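You operate a simulated robot arm through the tools that you are given. There is no shell and no other tool.

You run a simulated robot arm. Do the job below in one go: nothing can be reset, and whatever is moved stays where it is left.

JOB
Fill the three steel cups to their line from the brown bottle, wipe its tip and cap it.
Fine: wipe it on the white cloth in the small tray; stand it back where it was; spill nothing. Set down upright: what you pick out.

Only the result counts: the job must be done as asked and must still hold three seconds after the hand-in. Knocking over, shifting, dropping, spilling or breaking anything else fails it. A push-on lid holds only when it is set on centred and level and pressed home; a screw cap is set on level and turned clockwise until tight. Flat cloth is picked up by pressing the open fingertips on it (5 to 10 N) and closing them slowly along it; thin cloth reads only 2 to 8 mm in the jaws.

ROBOT AND FRAMES
A 6-joint arm with a two-finger gripper, fixed in place. Base frame: the origin is on the floor under the middle of its stand, x ahead of it, y to its left, z up; the work surface is at about z = 85. Units: cm, degrees, N and s.
With the tool pointing down near the work surface it reaches from about 14 to 68 cm from the base axis. Its first joint turns from -66.0 to 66.0 degrees. Payload 2.45 kg.
The TCP is the grasp point between the finger pads, 3 cm short of the fingertips. In the tool frame z runs along the fingers and y along their closing line. The gripper opens to 10.6 cm; its body begins 7.9 cm behind the TCP.
Orientation is told as [roll, pitch, yaw] about the base's x, y, z axes, in that order, counted from this pose: with the fingers straight down and closing along the base's y, the tool's x points along the base's -x, its y along +y and its z along -z.

CONTROLS
- The arm moves only by the tool play_rows. Its argument "motion" is a list of rows, each a list of 3 entries, a list of its own where there are three numbers: the closure, from 0 (fully open) to 1 (shut), then the shift along the base's x, y, z in cm, then the turn, a rotation vector about the base's x, y, z in degrees. In form: [[fingers, [dx, dy, dz], [rx, ry, rz]], ...]. A call has 1 to 20 rows; each row shifts and turns the commanded pose from where the row before left it. Rows are played at 5 a second. More than 5 cm and 8.6 degrees between two rows, or a gripper value outside its range, and nothing of the call is played. Where a pose cannot be reached the arm comes as near as it can. A force on the tool above 40 N (or 10 N above the force at the start of the call, whichever is more), or a blocked arm, ends the call early, and 0.2 s more pass. Each finger travels about 15.3 cm/s and halts on what it meets, pressing with about 36 N; the grip force reading is that of the motor and also rises with nothing between the fingers. The clock runs only during rows and for 0.2 s after the last one: add rows that do not move to give the fingers time. The reply holds the time, the measured pose of the TCP, the force on the tool along the base axes, the opening and the grip force, in the units named above and with some noise, with the torque about the TCP (base axes, N m) and any sound that the robot's microphone picked up.
- Cameras (640 x 400 px; columns grow to the right, rows downward): "scene" is fixed at [5.35, 41.21, 139.9]; the picture's right is [-0.79, -0.62, 0.00], its down [-0.38, 0.49, -0.79] and it looks along [0.49, -0.62, -0.62] (base axes); focal length 214 px, centre (320, 200). "wrist" rides on the gripper at [7.6, -0.2, -10.6] in the tool frame; the picture's right is [0.02, 1.00, 0.00], its down [-0.78, 0.02, -0.62] and it looks along [-0.62, 0.01, 0.78] (tool axes); focal length 247 px, centre (320, 200). There is no depth. A picture from a camera that has moved, and an enlarged one, comes with that camera's place and axes in the base frame and with its lens.
- get_image(camera): a new picture of that camera. It takes no simulated time.
- close_up(camera, box): a new picture of the part [left, top, right, bottom] of that camera's present view, enlarged. It takes no simulated time.
- sign_off(): hands the job in; it is judged then, once.

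Nothing tells you positions but the pictures and the camera data. Unless the task says otherwise, let go and move clear before handing in.

The tools are called after "Request:" by a JSON object that holds its "op" and its "data". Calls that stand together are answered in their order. play_rows: Moves the arm, as the interface text tells. Its arguments: {"type":"object","properties":{"motion":{"type":"array"}},"required":["motion"]} The other tools are called the same way: get_image (camera) takes a picture; close_up (camera, box) takes an enlarged picture of a part of a camera's view; sign_off () hands the job in.

At the start:

```text
t: 0.0
tool_pos: [28.43, -17.02, 133.79]
tool_rot: [0.0, 0.0, 0.0]
wrist_force: [0.2, -0.3, 0.5]
moment: [0.01, -0.03, 0.0]
grip_width: 10.6
finger_force: 0.1
```

scene: 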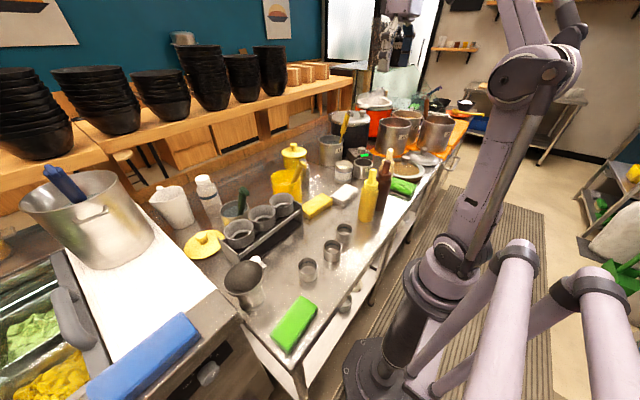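
wrist: 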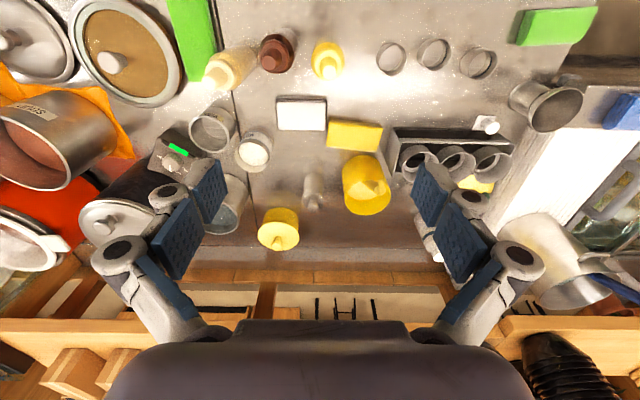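

I see a steel work surface with squeeze bottles (yellow, brown, one cream), three small steel cups in a row, a tray and cloths. I'll look closer before moving anything.

Request:
{"op": "close_up", "data": {"camera": "scene", "box": [280, 130, 440, 230]}}

Request:
{"op": "close_up", "data": {"camera": "scene", "box": [280, 210, 400, 285]}}

Request:
{"op": "close_up", "data": {"camera": "wrist", "box": [180, 20, 380, 145]}}

Request:
{"op": "close_up", "data": {"camera": "wrist", "box": [360, 10, 520, 110]}}

```text
4.00 times, centred on (360, 180) of scene
camera zoom: at [5.35, 41.21, 139.9], right [-0.79, -0.62, 0.0], down [-0.38, 0.49, -0.79], along [0.49, -0.62, -0.62], focal length 858 px, centre (160, 280)
```

zoom: 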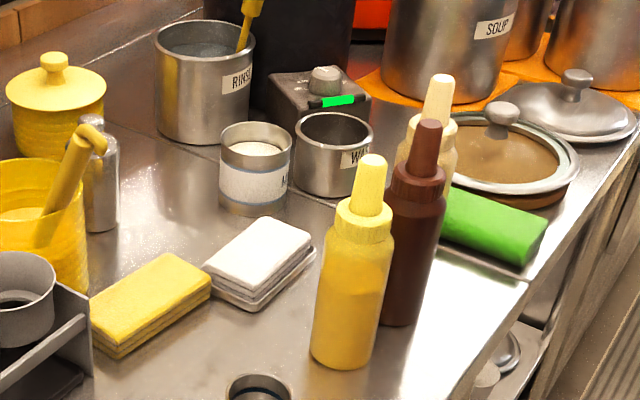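

```text
5.33 times, centred on (340, 248) of scene
camera zoom: at [5.35, 41.21, 139.9], right [-0.79, -0.62, 0.0], down [-0.38, 0.49, -0.79], along [0.49, -0.62, -0.62], focal length 1144 px, centre (213, -53)
```

zoom: 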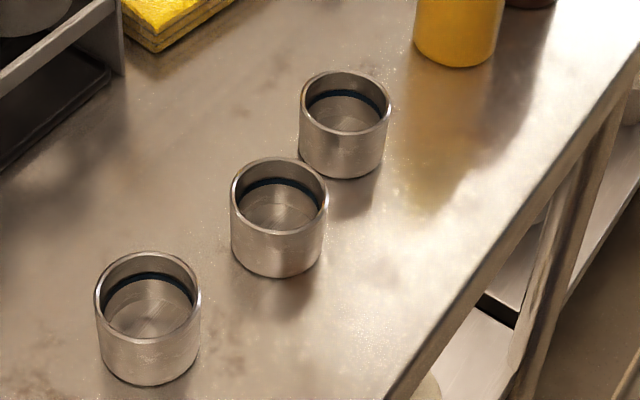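

```text
3.20 times, centred on (280, 82) of wrist
camera zoom: at [20.92, -17.11, 144.35], right [-0.02, 1.0, 0.0], down [0.78, 0.02, 0.62], along [0.62, 0.01, -0.78], focal length 790 px, centre (448, 576)
```

zoom: 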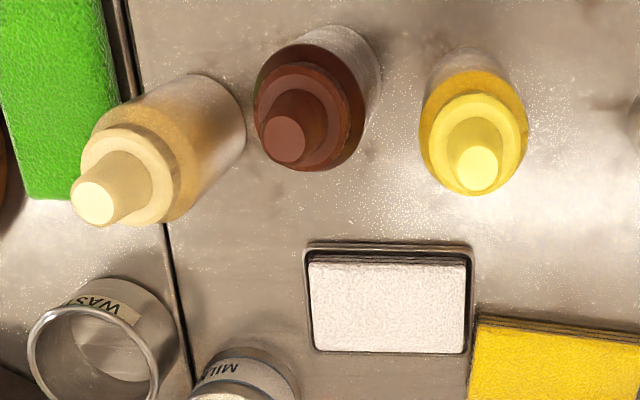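

```text
4.00 times, centred on (440, 60) of wrist
camera zoom: at [20.92, -17.11, 144.35], right [-0.02, 1.0, 0.0], down [0.78, 0.02, 0.62], along [0.62, 0.01, -0.78], focal length 988 px, centre (-160, 760)
```

zoom: 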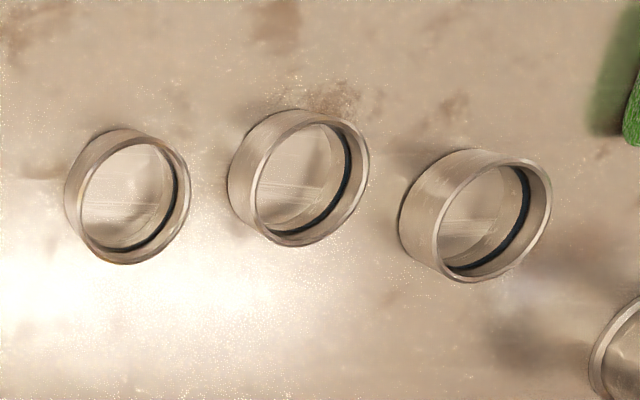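

I see the brown bottle near (27.6, -24.5) with its tip around z 104, and three cups near (29.7, 16.2), (28.1, 6.4), (29.1, -1.8). I need to see the tip, cap and other objects in more detail.

Request:
{"op": "close_up", "data": {"camera": "scene", "box": [355, 140, 419, 180]}}

Request:
{"op": "close_up", "data": {"camera": "scene", "box": [355, 180, 419, 220]}}

Request:
{"op": "close_up", "data": {"camera": "scene", "box": [210, 140, 340, 221]}}

Request:
{"op": "close_up", "data": {"camera": "scene", "box": [210, 190, 340, 271]}}

Request:
{"op": "close_up", "data": {"camera": "wrist", "box": [240, 20, 304, 60]}}

Request:
{"op": "close_up", "data": {"camera": "wrist", "box": [380, 90, 540, 190]}}

Request:
{"op": "close_up", "data": {"camera": "wrist", "box": [140, 90, 300, 190]}}

Request:
{"op": "close_up", "data": {"camera": "scene", "box": [330, 80, 490, 180]}}

```text
10.00 times, centred on (387, 160) of scene
camera zoom: at [5.35, 41.21, 139.9], right [-0.79, -0.62, 0.0], down [-0.38, 0.49, -0.79], along [0.49, -0.62, -0.62], focal length 2145 px, centre (-350, 600)
```

zoom: 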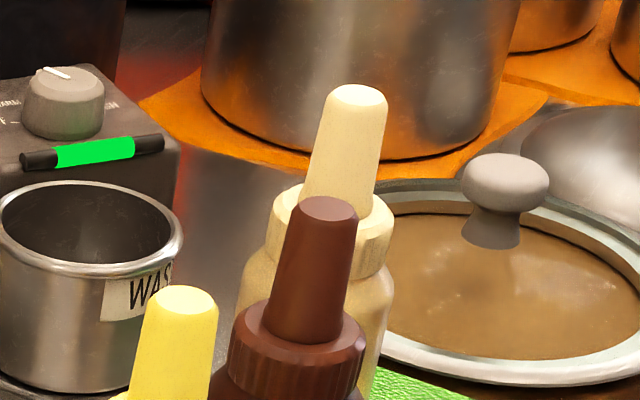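

```text
10.00 times, centred on (387, 200) of scene
camera zoom: at [5.35, 41.21, 139.9], right [-0.79, -0.62, 0.0], down [-0.38, 0.49, -0.79], along [0.49, -0.62, -0.62], focal length 2145 px, centre (-350, 200)
```

zoom: 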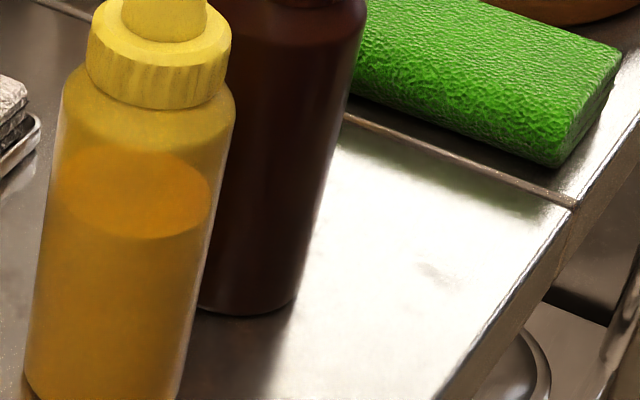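

```text
4.92 times, centred on (275, 180) of scene
camera zoom: at [5.35, 41.21, 139.9], right [-0.79, -0.62, 0.0], down [-0.38, 0.49, -0.79], along [0.49, -0.62, -0.62], focal length 1056 px, centre (542, 296)
```

zoom: 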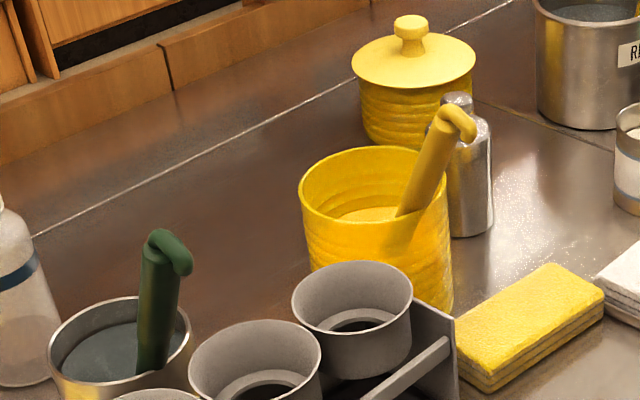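

```text
4.92 times, centred on (275, 230) of scene
camera zoom: at [5.35, 41.21, 139.9], right [-0.79, -0.62, 0.0], down [-0.38, 0.49, -0.79], along [0.49, -0.62, -0.62], focal length 1056 px, centre (542, 50)
```

zoom: 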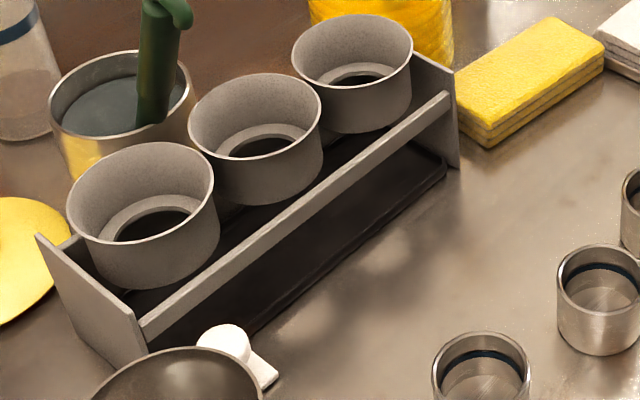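

```text
10.00 times, centred on (272, 40) of wrist
camera zoom: at [20.92, -17.11, 144.35], right [-0.02, 1.0, 0.0], down [0.78, 0.02, 0.62], along [0.62, 0.01, -0.78], focal length 2470 px, centre (800, 1800)
```

zoom: 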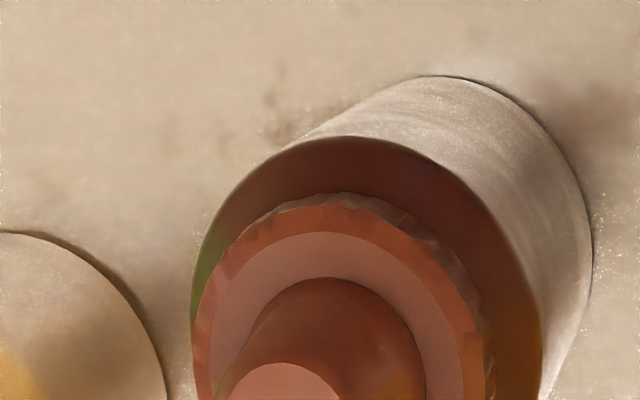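

```text
4.00 times, centred on (460, 140) of wrist
camera zoom: at [20.92, -17.11, 144.35], right [-0.02, 1.0, 0.0], down [0.78, 0.02, 0.62], along [0.62, 0.01, -0.78], focal length 988 px, centre (-240, 440)
```

zoom: 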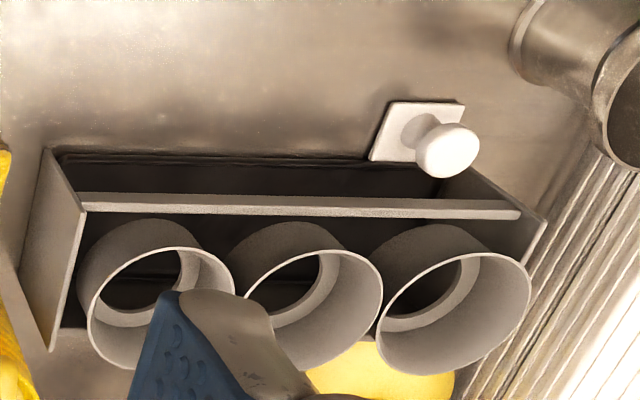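

```text
4.00 times, centred on (220, 140) of wrist
camera zoom: at [20.92, -17.11, 144.35], right [-0.02, 1.0, 0.0], down [0.78, 0.02, 0.62], along [0.62, 0.01, -0.78], focal length 988 px, centre (720, 440)
```

zoom: 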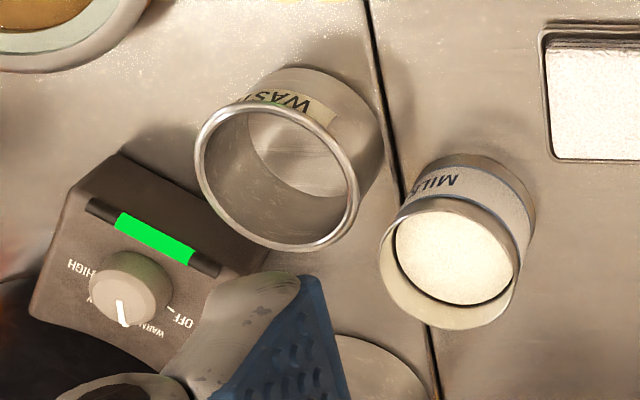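

```text
4.00 times, centred on (410, 130) of scene
camera zoom: at [5.35, 41.21, 139.9], right [-0.79, -0.62, 0.0], down [-0.38, 0.49, -0.79], along [0.49, -0.62, -0.62], focal length 858 px, centre (-40, 480)
```

zoom: 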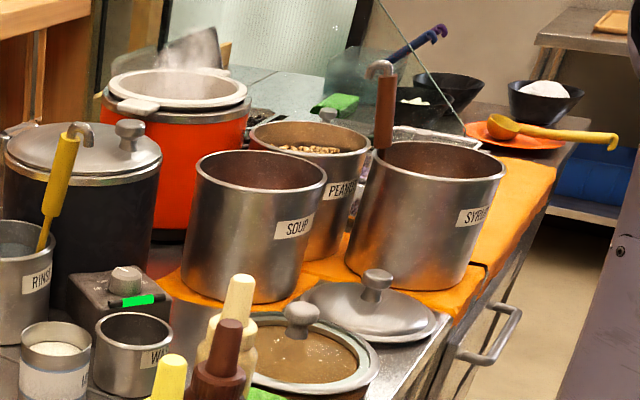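

The bottle tops look like tapered pieces on ribbed collars; I need to learn whether the taper is a nozzle or a cap. Zooming in more on the tips, the tray and the other loose parts.

Request:
{"op": "close_up", "data": {"camera": "wrist", "box": [252, 40, 292, 65]}}

Request:
{"op": "close_up", "data": {"camera": "wrist", "box": [310, 50, 350, 75]}}

Request:
{"op": "close_up", "data": {"camera": "wrist", "box": [268, 85, 348, 135]}}

Request:
{"op": "close_up", "data": {"camera": "scene", "box": [300, 170, 380, 220]}}

Request:
{"op": "close_up", "data": {"camera": "scene", "box": [376, 155, 400, 170]}}

Request:
{"op": "close_up", "data": {"camera": "wrist", "box": [0, 0, 240, 150]}}

Request:
{"op": "close_up", "data": {"camera": "scene", "box": [180, 220, 340, 320]}}

```text
16.00 times, centred on (272, 52) of wrist
camera zoom: at [20.92, -17.11, 144.35], right [-0.02, 1.0, 0.0], down [0.78, 0.02, 0.62], along [0.62, 0.01, -0.78], focal length 3952 px, centre (1088, 2560)
```

zoom: 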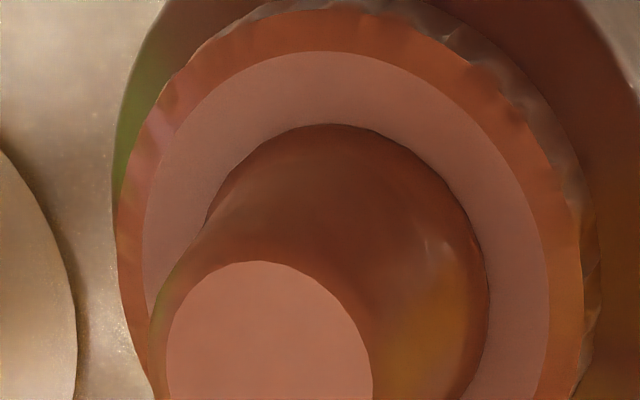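

```text
16.00 times, centred on (330, 62) of wrist
camera zoom: at [20.92, -17.11, 144.35], right [-0.02, 1.0, 0.0], down [0.78, 0.02, 0.62], along [0.62, 0.01, -0.78], focal length 3952 px, centre (160, 2400)
```

zoom: 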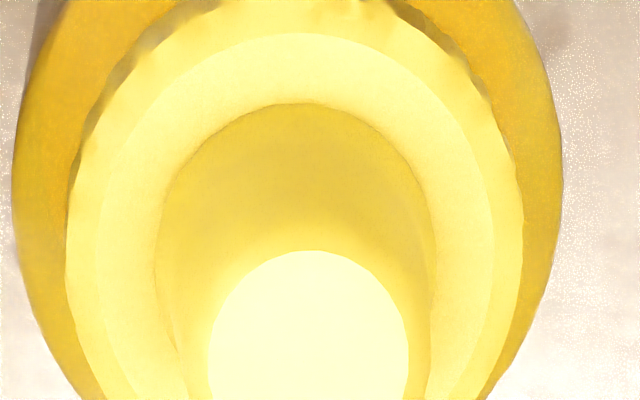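

```text
8.00 times, centred on (308, 110) of wrist
camera zoom: at [20.92, -17.11, 144.35], right [-0.02, 1.0, 0.0], down [0.78, 0.02, 0.62], along [0.62, 0.01, -0.78], focal length 1976 px, centre (416, 920)
```

zoom: 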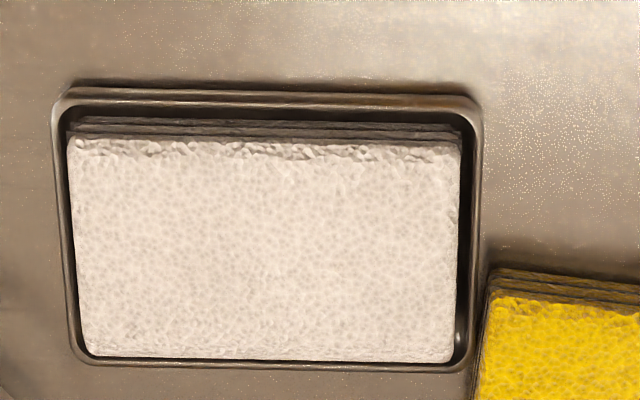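

```text
8.00 times, centred on (340, 195) of scene
camera zoom: at [5.35, 41.21, 139.9], right [-0.79, -0.62, 0.0], down [-0.38, 0.49, -0.79], along [0.49, -0.62, -0.62], focal length 1716 px, centre (160, 240)
```

zoom: 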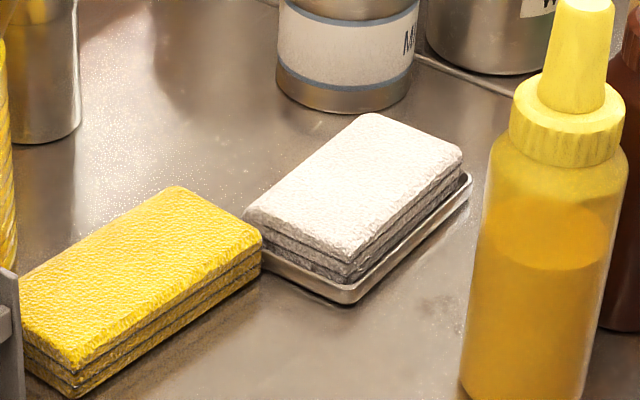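

```text
16.00 times, centred on (388, 162) of scene
camera zoom: at [5.35, 41.21, 139.9], right [-0.79, -0.62, 0.0], down [-0.38, 0.49, -0.79], along [0.49, -0.62, -0.62], focal length 3432 px, centre (-768, 800)
```

zoom: 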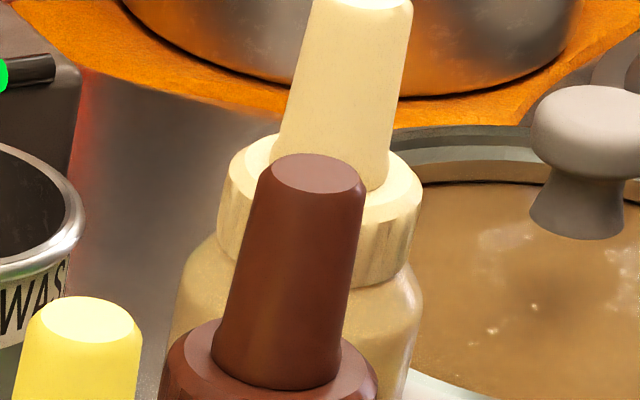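

```text
2.67 times, centred on (120, 75) of wrist
camera zoom: at [20.92, -17.11, 144.35], right [-0.02, 1.0, 0.0], down [0.78, 0.02, 0.62], along [0.62, 0.01, -0.78], focal length 659 px, centre (853, 533)
```

zoom: 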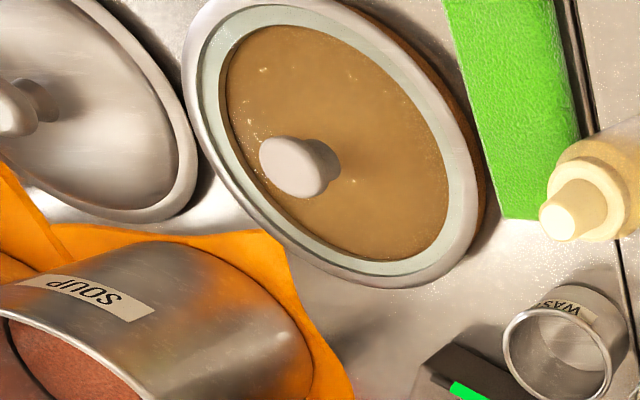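

```text
4.00 times, centred on (260, 270) of scene
camera zoom: at [5.35, 41.21, 139.9], right [-0.79, -0.62, 0.0], down [-0.38, 0.49, -0.79], along [0.49, -0.62, -0.62], focal length 858 px, centre (560, -80)
```

zoom: 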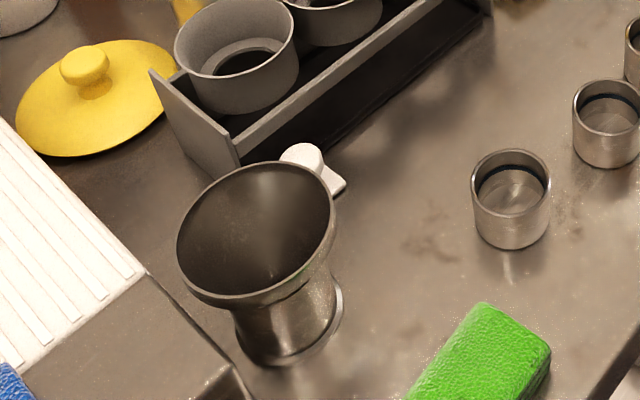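

The tapered brown piece is a closed cap sitting on the ribbed collar, so it must come off first, be stood aside, and go back on at the end. I'll move above the brown bottle (about 27.8, -24.5) with the fingers half open to look closer.

Request:
{"op": "play_rows", "data": {"motion": [[0.2, [0, -2, -4], [0, 0, 0]], [0.4, [-1, -2, -4], [0, 0, 0]], [0.5, [-1, -2, -4], [0, 0, 0]], [0.5, [-1, -1.4, -4], [0, 0, 0]], [0.5, [-1, 0, -2], [0, 0, 0]], [0.5, [0, 0, 0], [0, 0, 0]]]}}

Request:
{"op": "get_image", "data": {"camera": "wrist"}}

Request:
{"op": "get_image", "data": {"camera": "scene"}}

```text
t: 1.4
tool_pos: [24.46, -24.3, 115.55]
tool_rot: [0.0, -0.1, 0.1]
wrist_force: [0.2, -0.5, 0.1]
moment: [-0.03, 0.02, 0.01]
grip_width: 5.3
finger_force: 0.0
```

```text
taken
camera wrist: at [16.79, -24.43, 126.2], right [-0.02, 1.0, 0.0], down [0.78, 0.02, 0.62], along [0.62, 0.01, -0.78], focal length 247 px, centre (320, 200)
```

wrist: 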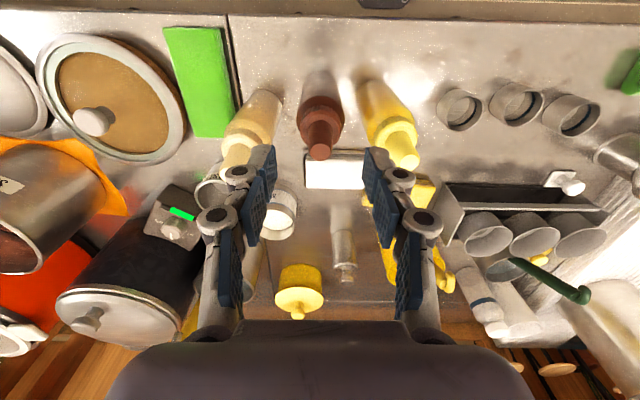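

```text
taken
```

scene: 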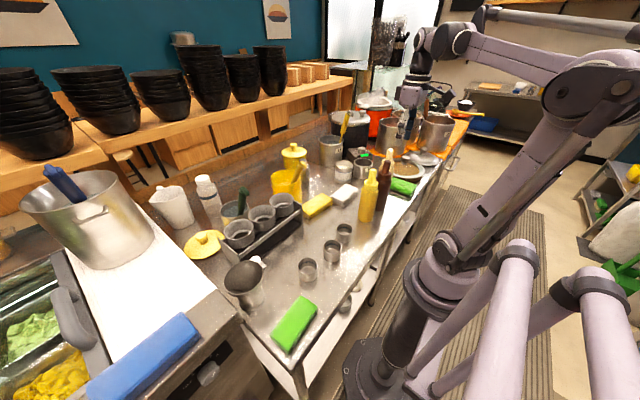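

The arm is now above and behind the bottle row; the brown bottle is in the middle of the wrist view. I'll zoom to locate the cap accurately.

Request:
{"op": "close_up", "data": {"camera": "wrist", "box": [280, 80, 360, 130]}}

Request:
{"op": "close_up", "data": {"camera": "wrist", "box": [280, 120, 360, 170]}}

Request:
{"op": "close_up", "data": {"camera": "wrist", "box": [200, 70, 440, 220]}}

Request:
{"op": "close_up", "data": {"camera": "scene", "box": [350, 70, 478, 150]}}

```text
8.00 times, centred on (320, 105) of wrist
camera zoom: at [16.79, -24.43, 126.2], right [-0.02, 1.0, 0.0], down [0.78, 0.02, 0.62], along [0.62, 0.01, -0.78], focal length 1976 px, centre (320, 960)
```

zoom: 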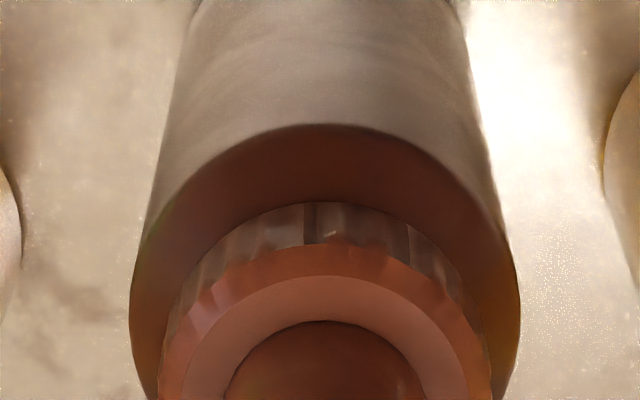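

```text
8.00 times, centred on (320, 145) of wrist
camera zoom: at [16.79, -24.43, 126.2], right [-0.02, 1.0, 0.0], down [0.78, 0.02, 0.62], along [0.62, 0.01, -0.78], focal length 1976 px, centre (320, 640)
```

zoom: 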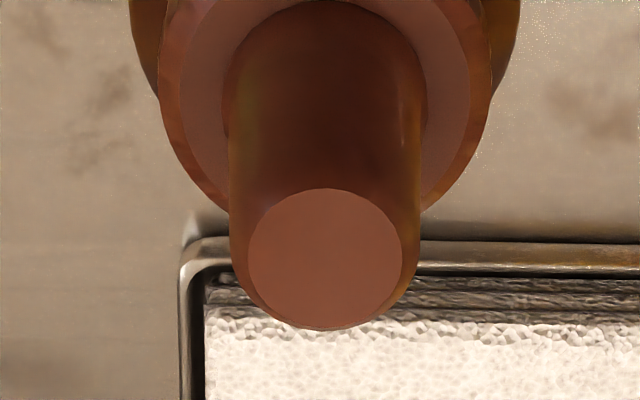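

```text
2.67 times, centred on (320, 145) of wrist
camera zoom: at [16.79, -24.43, 126.2], right [-0.02, 1.0, 0.0], down [0.78, 0.02, 0.62], along [0.62, 0.01, -0.78], focal length 659 px, centre (320, 347)
```

zoom: 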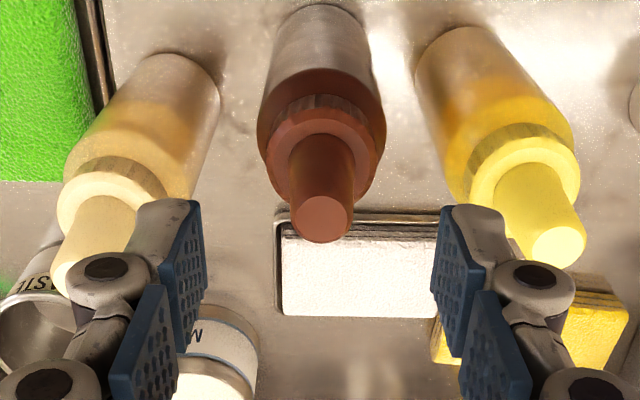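

```text
5.00 times, centred on (414, 110) of scene
camera zoom: at [5.35, 41.21, 139.9], right [-0.79, -0.62, 0.0], down [-0.38, 0.49, -0.79], along [0.49, -0.62, -0.62], focal length 1072 px, centre (-150, 650)
```

zoom: 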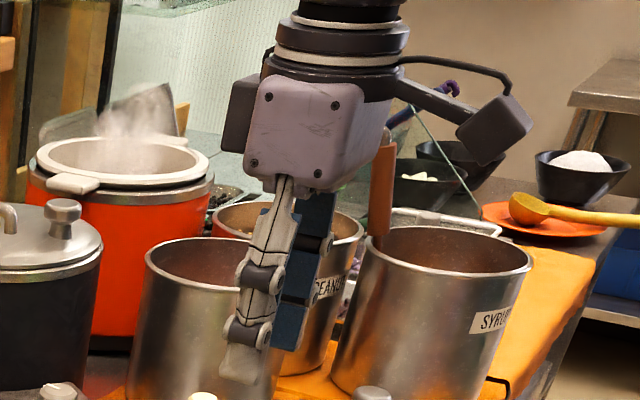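

The cap top is at about (27.5, -24.2, 105.6), cap base about z 100.9, diameter 1.8 to 2.7 cm; neighbours are 9 cm away. I'll centre above it and go down with the half-open fingers to just above the collar.

Request:
{"op": "play_rows", "data": {"motion": [[0.5, [3.1, 0.15, 0], [0, 0, 0]], [0.5, [0, 0, -3], [0, 0, 0]], [0.5, [0, 0, -3], [0, 0, 0]], [0.5, [0, 0, -2.5], [0, 0, 0]], [0.5, [0, 0, -1.5], [0, 0, 0]], [0.5, [0, 0, 0], [0, 0, 0]]]}}

Request:
{"op": "get_image", "data": {"camera": "wrist"}}

Request:
{"op": "close_up", "data": {"camera": "scene", "box": [340, 120, 436, 180]}}

```text
t: 2.8
tool_pos: [27.48, -24.07, 105.73]
tool_rot: [-0.1, 0.0, 0.0]
wrist_force: [-0.2, 0.1, 0.0]
moment: [-0.03, 0.0, -0.02]
grip_width: 5.28
finger_force: 0.1
```

```text
taken
camera wrist: at [19.92, -24.35, 116.3], right [-0.02, 1.0, 0.0], down [0.78, 0.02, 0.62], along [0.62, 0.01, -0.78], focal length 247 px, centre (320, 200)
```

wrist: 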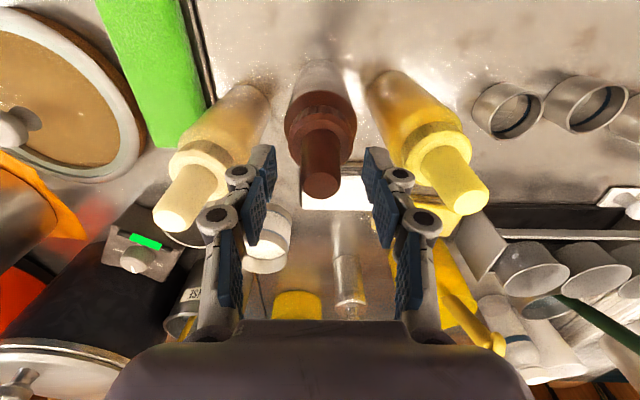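

```text
6.67 times, centred on (388, 150) of scene
camera zoom: at [5.35, 41.21, 139.9], right [-0.79, -0.62, 0.0], down [-0.38, 0.49, -0.79], along [0.49, -0.62, -0.62], focal length 1430 px, centre (-133, 533)
```

zoom: 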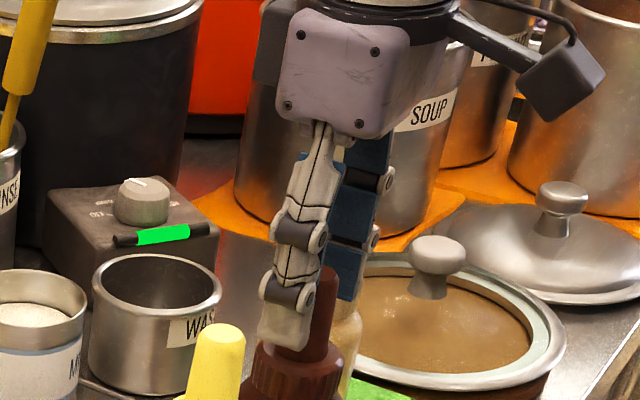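

The fingers straddle the cap, which sits centred between them. I'll go down another 1.3 cm and close slowly.

Request:
{"op": "play_rows", "data": {"motion": [[0.5, [0, 0, -0.7], [0, 0, 0]], [0.6, [0, 0, -0.6], [0, 0, 0]], [0.68, [0, 0, 0], [0, 0, 0]], [0.72, [0, 0, 0], [0, 0, 0]], [0.74, [0, 0, 0], [0, 0, 0]], [0.76, [0, 0, 0], [0, 0, 0]], [0.78, [0, 0, 0], [0, 0, 0]], [0.8, [0, 0, 0], [0, 0, 0]], [0.82, [0, 0, 0], [0, 0, 0]], [0.84, [0, 0, 0], [0, 0, 0]], [0.86, [0, 0, 0], [0, 0, 0]]]}}

Request:
{"op": "get_image", "data": {"camera": "wrist"}}

Request:
{"op": "close_up", "data": {"camera": "scene", "box": [340, 120, 436, 180]}}

```text
t: 5.2
tool_pos: [27.54, -24.04, 104.38]
tool_rot: [-0.1, 0.0, 0.0]
wrist_force: [0.0, -0.2, 0.5]
moment: [0.01, 0.06, -0.02]
grip_width: 2.35
finger_force: 35.9
heard: snap
```

```text
taken
camera wrist: at [19.92, -24.36, 115.02], right [-0.02, 1.0, 0.0], down [0.78, 0.02, 0.62], along [0.62, 0.01, -0.78], focal length 247 px, centre (320, 200)
```

wrist: 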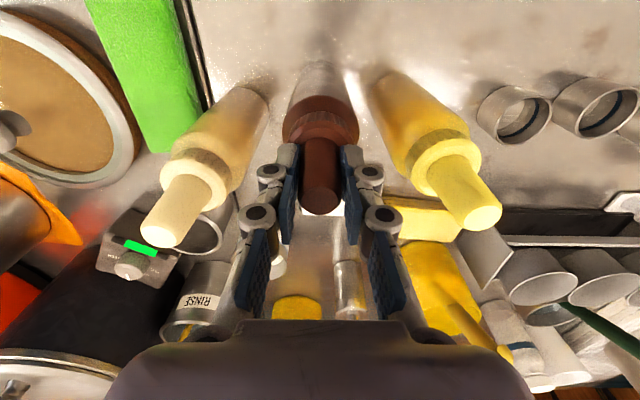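

```text
6.67 times, centred on (388, 150) of scene
camera zoom: at [5.35, 41.21, 139.9], right [-0.79, -0.62, 0.0], down [-0.38, 0.49, -0.79], along [0.49, -0.62, -0.62], focal length 1430 px, centre (-133, 533)
```

zoom: 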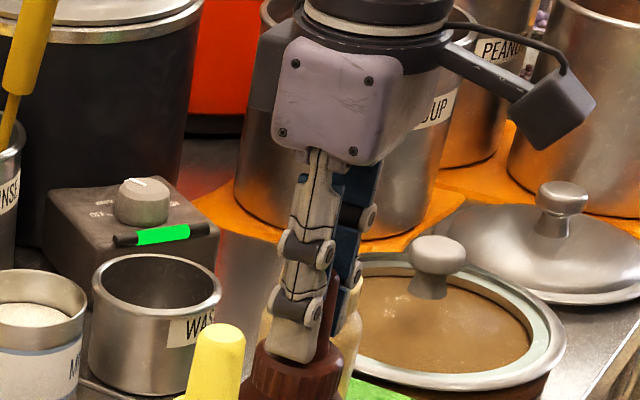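

A snap was heard while the fingers closed at 2.35 cm on the cap — a push-on cap coming loose, I think. I'll lift slowly and check that the bottle stays put.

Request:
{"op": "play_rows", "data": {"motion": [[0.88, [0, 0, 0.2], [0, 0, 0]], [0.88, [0, 0, 0.3], [0, 0, 0]], [0.88, [0, 0, 0.3], [0, 0, 0]], [0.88, [0, 0, 0], [0, 0, 0]]]}}

Request:
{"op": "close_up", "data": {"camera": "scene", "box": [340, 120, 436, 180]}}

Request:
{"op": "close_up", "data": {"camera": "scene", "box": [340, 165, 436, 225]}}

Request:
{"op": "close_up", "data": {"camera": "wrist", "box": [240, 80, 400, 180]}}

```text
t: 6.2
tool_pos: [27.54, -24.18, 105.24]
tool_rot: [-0.1, 0.0, 0.0]
wrist_force: [-0.2, -1.1, 0.9]
moment: [0.01, 0.01, -0.01]
grip_width: 2.34
finger_force: 36.0
```

```text
6.67 times, centred on (388, 150) of scene
camera zoom: at [5.35, 41.21, 139.9], right [-0.79, -0.62, 0.0], down [-0.38, 0.49, -0.79], along [0.49, -0.62, -0.62], focal length 1430 px, centre (-133, 533)
```

zoom: 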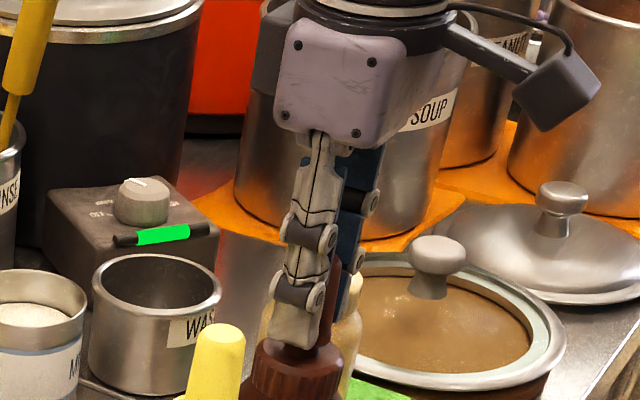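

```text
6.67 times, centred on (388, 195) of scene
camera zoom: at [5.35, 41.21, 139.9], right [-0.79, -0.62, 0.0], down [-0.38, 0.49, -0.79], along [0.49, -0.62, -0.62], focal length 1430 px, centre (-133, 233)
```

zoom: 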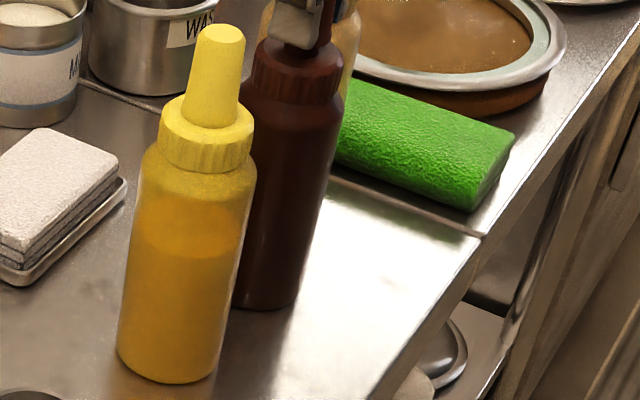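

```text
4.00 times, centred on (320, 130) of wrist
camera zoom: at [19.97, -24.36, 115.84], right [-0.02, 1.0, 0.0], down [0.78, 0.02, 0.62], along [0.62, 0.01, -0.78], focal length 988 px, centre (320, 480)
```

zoom: 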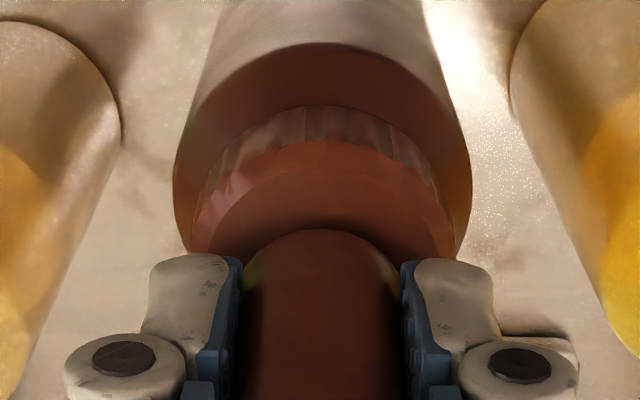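

The bottle's base has not moved while the fingers rose 0.8 cm, so the cap seems to be coming off. I'll continue straight up.

Request:
{"op": "play_rows", "data": {"motion": [[0.88, [0, 0, 1], [0, 0, 0]], [0.88, [0, 0, 1.5], [0, 0, 0]], [0.88, [0, 0, 2], [0, 0, 0]], [0.88, [0, 0, 2], [0, 0, 0]], [0.88, [0, 0, 0], [0, 0, 0]]]}}

Request:
{"op": "close_up", "data": {"camera": "scene", "box": [340, 120, 436, 180]}}

Request:
{"op": "get_image", "data": {"camera": "wrist"}}

```text
t: 7.4
tool_pos: [27.48, -23.97, 111.78]
tool_rot: [-0.1, 0.1, 0.0]
wrist_force: [0.4, 0.7, -0.5]
moment: [0.03, -0.03, -0.03]
grip_width: 2.34
finger_force: 36.0
```

```text
6.67 times, centred on (388, 150) of scene
camera zoom: at [5.35, 41.21, 139.9], right [-0.79, -0.62, 0.0], down [-0.38, 0.49, -0.79], along [0.49, -0.62, -0.62], focal length 1430 px, centre (-133, 533)
```

zoom: 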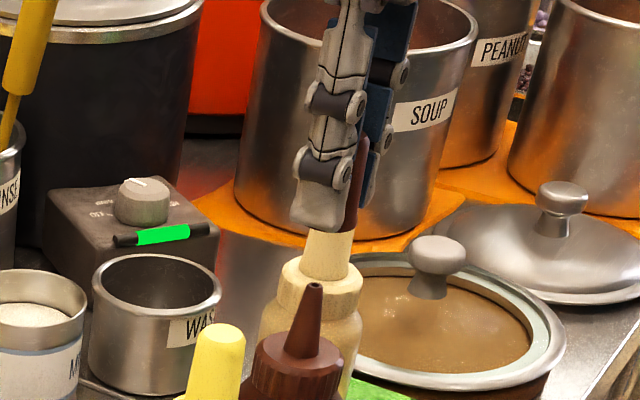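

```text
taken
camera wrist: at [19.96, -24.29, 122.36], right [-0.02, 1.0, 0.0], down [0.78, 0.02, 0.62], along [0.62, 0.01, -0.78], focal length 247 px, centre (320, 200)
```

wrist: 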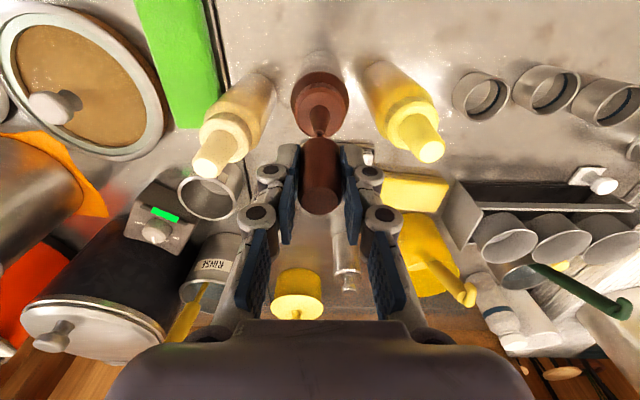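

The cap is off, leaving a brown cone nozzle (tip about z 104.9). I'll stand the cap on the clear steel at about (35.5, -9), between the yellow bottle, the cups and the cloths.

Request:
{"op": "play_rows", "data": {"motion": [[0.88, [0, 0, 3], [0, 0, 0]], [0.88, [2, 3.82, 0], [0, 0, 0]], [0.88, [2, 3.82, 0], [0, 0, 0]], [0.88, [2, 3.82, 0], [0, 0, 0]], [0.88, [1.97, 3.81, 0], [0, 0, 0]], [0.88, [0, 0, -4], [0, 0, 0]], [0.88, [0, 0, -4], [0, 0, 0]], [0.88, [0, 0, -4], [0, 0, 0]], [0.88, [0, 0, -4], [0, 0, 0]], [0.88, [0, 0, -3], [0, 0, 0]], [0.88, [0, 0, -2], [0, 0, 0]], [0.88, [0, 0, -1.5], [0, 0, 0]], [0.88, [0, 0, 0], [0, 0, 0]]]}}

Request:
{"op": "get_image", "data": {"camera": "wrist"}}

Request:
{"op": "close_up", "data": {"camera": "scene", "box": [280, 150, 440, 250]}}

```text
t: 10.2
tool_pos: [35.66, -9.02, 92.36]
tool_rot: [-0.1, -0.1, 0.0]
wrist_force: [0.2, 0.3, -0.4]
moment: [-0.03, 0.0, -0.02]
grip_width: 2.33
finger_force: 35.7
```

```text
taken
camera wrist: at [28.05, -9.19, 102.96], right [-0.02, 1.0, 0.0], down [0.78, 0.02, 0.62], along [0.62, 0.01, -0.78], focal length 247 px, centre (320, 200)
```

wrist: 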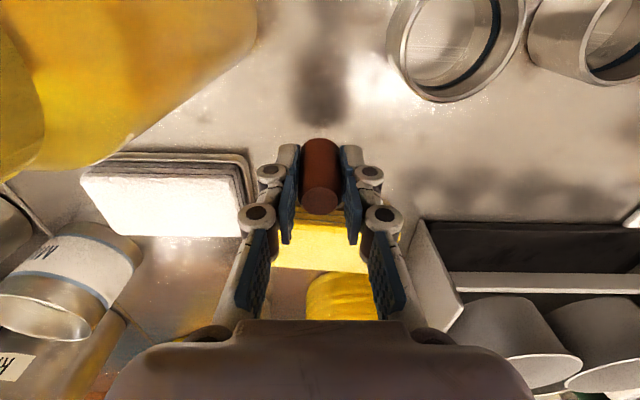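

```text
4.00 times, centred on (360, 200) of scene
camera zoom: at [5.35, 41.21, 139.9], right [-0.79, -0.62, 0.0], down [-0.38, 0.49, -0.79], along [0.49, -0.62, -0.62], focal length 858 px, centre (160, 200)
```

zoom: 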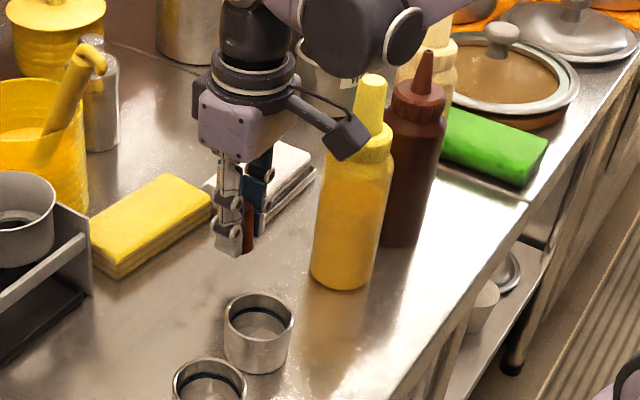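

The cap hangs about 3.7 cm above a clear patch of steel. I'll lower it in shrinking steps and watch the force.

Request:
{"op": "play_rows", "data": {"motion": [[0.88, [0, 0, -2], [0, 0, 0]], [0.88, [0, 0, -1], [0, 0, 0]], [0.88, [0, 0, -0.3], [0, 0, 0]], [0.88, [0, 0, 0], [0, 0, 0]]]}}

Request:
{"op": "close_up", "data": {"camera": "scene", "box": [320, 180, 360, 205]}}

Request:
{"op": "close_up", "data": {"camera": "wrist", "box": [260, 100, 380, 175]}}

```text
t: 11.2
tool_pos: [35.51, -8.85, 88.98]
tool_rot: [-0.2, 0.1, 0.1]
wrist_force: [-0.2, 0.2, 0.2]
moment: [0.02, -0.04, 0.03]
grip_width: 2.32
finger_force: 36.2
```

```text
16.00 times, centred on (340, 192) of scene
camera zoom: at [5.35, 41.21, 139.9], right [-0.79, -0.62, 0.0], down [-0.38, 0.49, -0.79], along [0.49, -0.62, -0.62], focal length 3432 px, centre (0, 320)
```

zoom: 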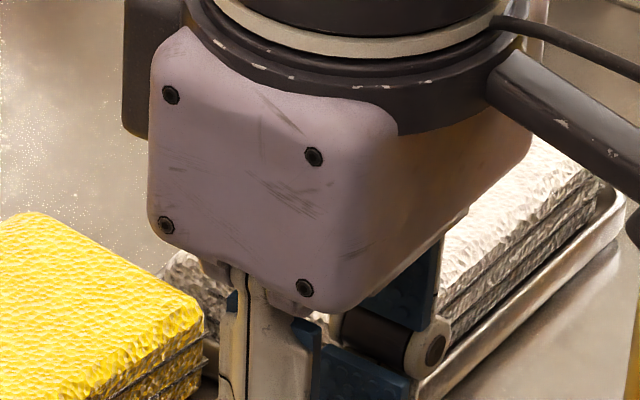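

```text
5.33 times, centred on (320, 138) of wrist
camera zoom: at [27.99, -9.1, 99.55], right [-0.02, 1.0, 0.0], down [0.78, 0.02, 0.62], along [0.62, 0.01, -0.78], focal length 1317 px, centre (320, 533)
```

zoom: 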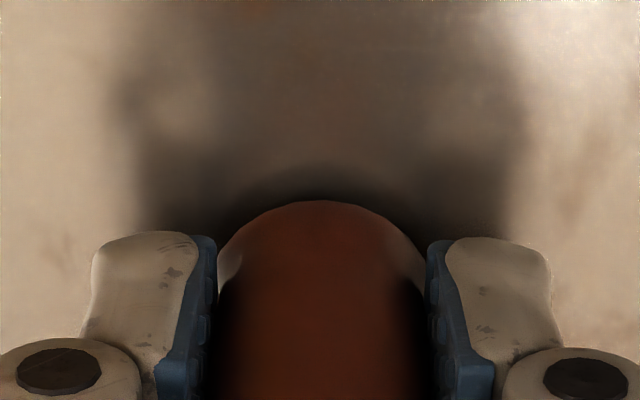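

The cap base is just above the table. Lowering by millimetres until the force rises.

Request:
{"op": "play_rows", "data": {"motion": [[0.88, [0, 0, -0.15], [0, 0, 0]], [0.88, [0, 0, -0.1], [0, 0, 0]], [0.88, [0, 0, 0], [0, 0, 0]]]}}

Request:
{"op": "close_up", "data": {"camera": "scene", "box": [316, 196, 364, 226]}}

Request:
{"op": "close_up", "data": {"camera": "wrist", "box": [260, 100, 380, 175]}}

```text
t: 12.0
tool_pos: [35.57, -8.82, 88.79]
tool_rot: [-0.1, 0.0, -0.1]
wrist_force: [0.1, 0.2, 0.7]
moment: [-0.01, 0.0, -0.01]
grip_width: 2.32
finger_force: 36.3
```

```text
13.33 times, centred on (340, 211) of scene
camera zoom: at [5.35, 41.21, 139.9], right [-0.79, -0.62, 0.0], down [-0.38, 0.49, -0.79], along [0.49, -0.62, -0.62], focal length 2860 px, centre (53, 53)
```

zoom: 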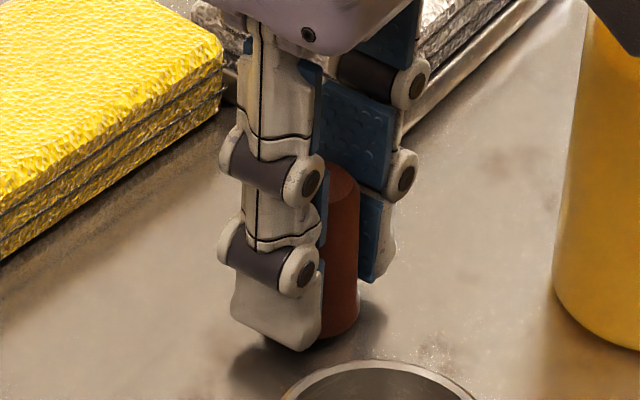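

```text
5.33 times, centred on (320, 138) of wrist
camera zoom: at [27.94, -9.1, 99.33], right [-0.02, 1.0, 0.0], down [0.78, 0.02, 0.62], along [0.62, 0.01, -0.78], focal length 1317 px, centre (320, 533)
```

zoom: 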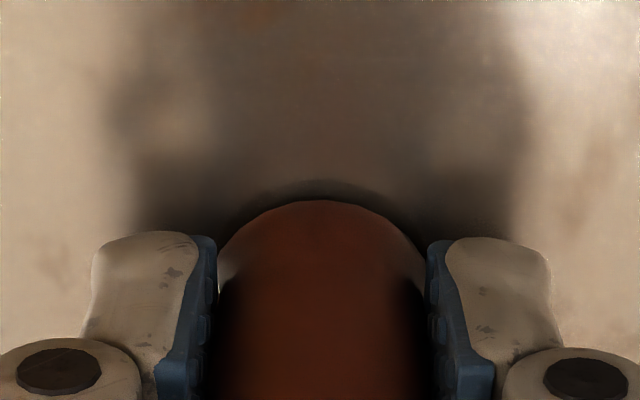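

Still a small gap under the cap. Continuing down in 1 mm steps.

Request:
{"op": "play_rows", "data": {"motion": [[0.88, [0, 0, -0.1], [0, 0, 0]], [0.88, [0, 0, 0], [0, 0, 0]]]}}

Request:
{"op": "close_up", "data": {"camera": "wrist", "box": [260, 100, 380, 175]}}

Request:
{"op": "play_rows", "data": {"motion": [[0.88, [0, 0, -0.08], [0, 0, 0]], [0.88, [0, 0, 0], [0, 0, 0]]]}}

Request:
{"op": "close_up", "data": {"camera": "wrist", "box": [260, 100, 380, 175]}}

```text
t: 12.6
tool_pos: [35.5, -8.8, 88.6]
tool_rot: [-0.1, -0.1, -0.1]
wrist_force: [0.6, -1.3, -0.3]
moment: [0.0, 0.01, -0.01]
grip_width: 2.32
finger_force: 35.5
```

```text
5.33 times, centred on (320, 138) of wrist
camera zoom: at [27.95, -9.11, 99.24], right [-0.02, 1.0, 0.0], down [0.78, 0.02, 0.62], along [0.62, 0.01, -0.78], focal length 1317 px, centre (320, 533)
```

zoom: 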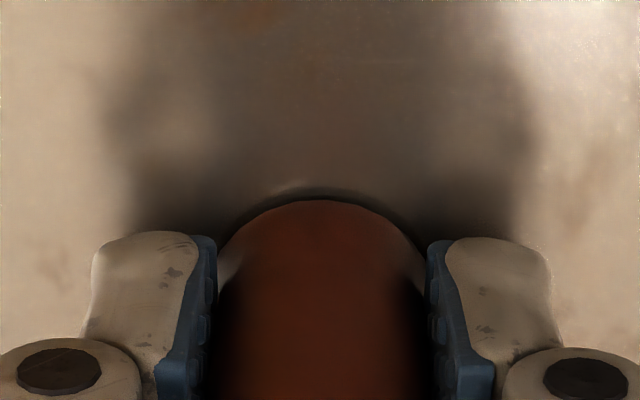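

```text
t: 13.2
tool_pos: [35.57, -8.87, 88.59]
tool_rot: [-0.2, -0.1, -0.1]
wrist_force: [-0.3, 0.5, 0.3]
moment: [-0.01, 0.0, -0.02]
grip_width: 2.34
finger_force: 35.8
```

```text
5.33 times, centred on (320, 138) of wrist
camera zoom: at [27.95, -9.11, 99.17], right [-0.02, 1.0, 0.0], down [0.78, 0.02, 0.62], along [0.62, 0.01, -0.78], focal length 1317 px, centre (320, 533)
```

zoom: 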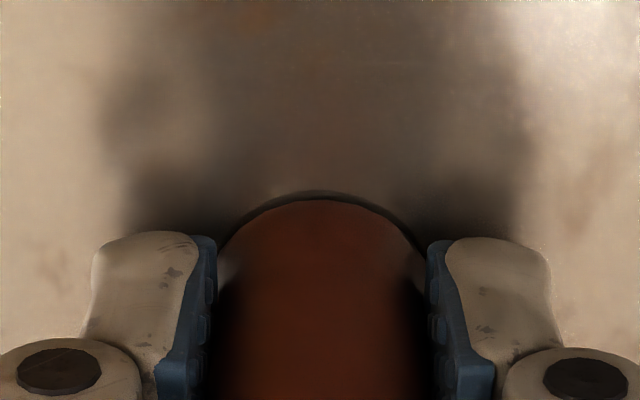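

The shadow gap is nearly closed. Two more small steps.

Request:
{"op": "play_rows", "data": {"motion": [[0.88, [0, 0, -0.08], [0, 0, 0]], [0.88, [0, 0, 0], [0, 0, 0]]]}}

Request:
{"op": "close_up", "data": {"camera": "wrist", "box": [260, 100, 380, 175]}}

Request:
{"op": "play_rows", "data": {"motion": [[0.88, [0, 0, -0.06], [0, 0, 0]], [0.88, [0, 0, 0], [0, 0, 0]]]}}

Request:
{"op": "close_up", "data": {"camera": "wrist", "box": [260, 100, 380, 175]}}

```text
t: 13.8
tool_pos: [35.51, -8.9, 88.41]
tool_rot: [-0.1, 0.1, 0.0]
wrist_force: [-0.6, 0.4, 0.4]
moment: [-0.01, 0.04, -0.01]
grip_width: 2.35
finger_force: 35.8
```

```text
5.33 times, centred on (320, 138) of wrist
camera zoom: at [27.93, -9.1, 99.04], right [-0.02, 1.0, 0.0], down [0.78, 0.02, 0.62], along [0.62, 0.01, -0.78], focal length 1317 px, centre (320, 533)
```

zoom: 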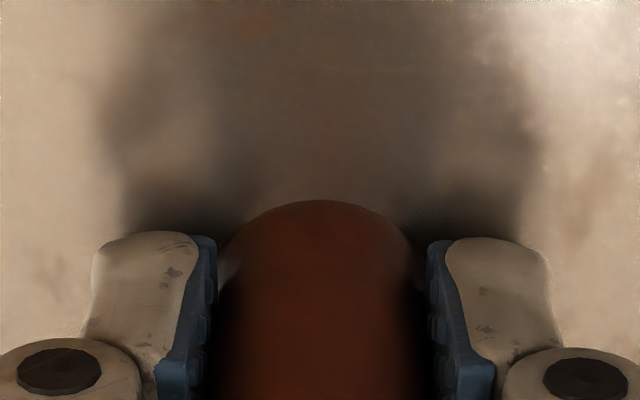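

```text
t: 14.4
tool_pos: [35.64, -8.97, 88.49]
tool_rot: [0.0, -0.1, 0.0]
wrist_force: [-1.6, 2.9, 27.6]
moment: [0.08, 0.03, -0.02]
grip_width: 2.3
finger_force: 36.1
```

```text
5.33 times, centred on (320, 138) of wrist
camera zoom: at [27.94, -9.12, 99.01], right [-0.02, 1.0, 0.0], down [0.78, 0.02, 0.62], along [0.62, 0.01, -0.78], focal length 1317 px, centre (320, 533)
```

zoom: 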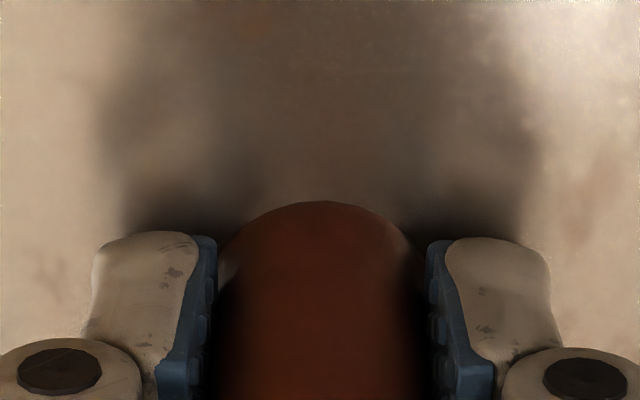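

The force is 28 N, so the cap stands on the table. I'll back off half a millimetre, open slowly and rise clear.

Request:
{"op": "play_rows", "data": {"motion": [[0.88, [0, 0, 0.05], [0, 0, 0]], [0.82, [0, 0, 0], [0, 0, 0]], [0.78, [0, 0, 0], [0, 0, 0]], [0.75, [0, 0, 0], [0, 0, 0]], [0.72, [0, 0, 0], [0, 0, 0]], [0.68, [0, 0, 0], [0, 0, 0]], [0.62, [0, 0, 0], [0, 0, 0]], [0.62, [0, 0, 0], [0, 0, 0]]]}}

Request:
{"op": "close_up", "data": {"camera": "wrist", "box": [240, 100, 400, 200]}}

Request:
{"op": "close_up", "data": {"camera": "scene", "box": [300, 180, 380, 230]}}

```text
t: 16.2
tool_pos: [35.56, -8.87, 88.49]
tool_rot: [-0.1, 0.0, 0.0]
wrist_force: [-0.3, -0.4, 0.6]
moment: [0.01, 0.02, 0.03]
grip_width: 4.03
finger_force: 0.0
```

```text
4.00 times, centred on (320, 150) of wrist
camera zoom: at [27.94, -9.12, 99.08], right [-0.02, 1.0, 0.0], down [0.78, 0.02, 0.62], along [0.62, 0.01, -0.78], focal length 988 px, centre (320, 400)
```

zoom: 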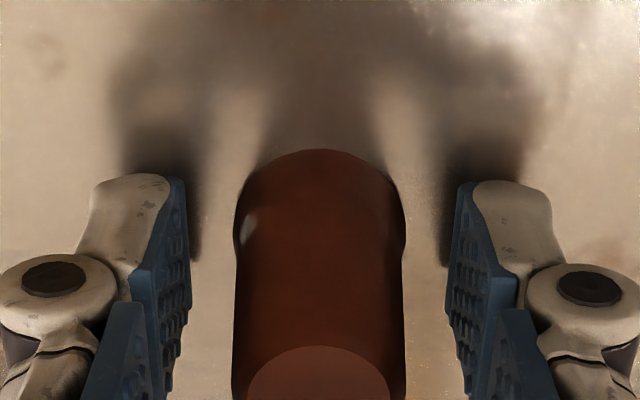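

```text
8.00 times, centred on (340, 205) of scene
camera zoom: at [5.35, 41.21, 139.9], right [-0.79, -0.62, 0.0], down [-0.38, 0.49, -0.79], along [0.49, -0.62, -0.62], focal length 1716 px, centre (160, 160)
```

zoom: 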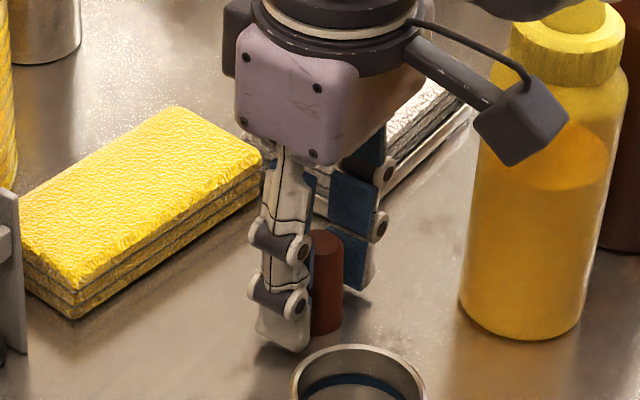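

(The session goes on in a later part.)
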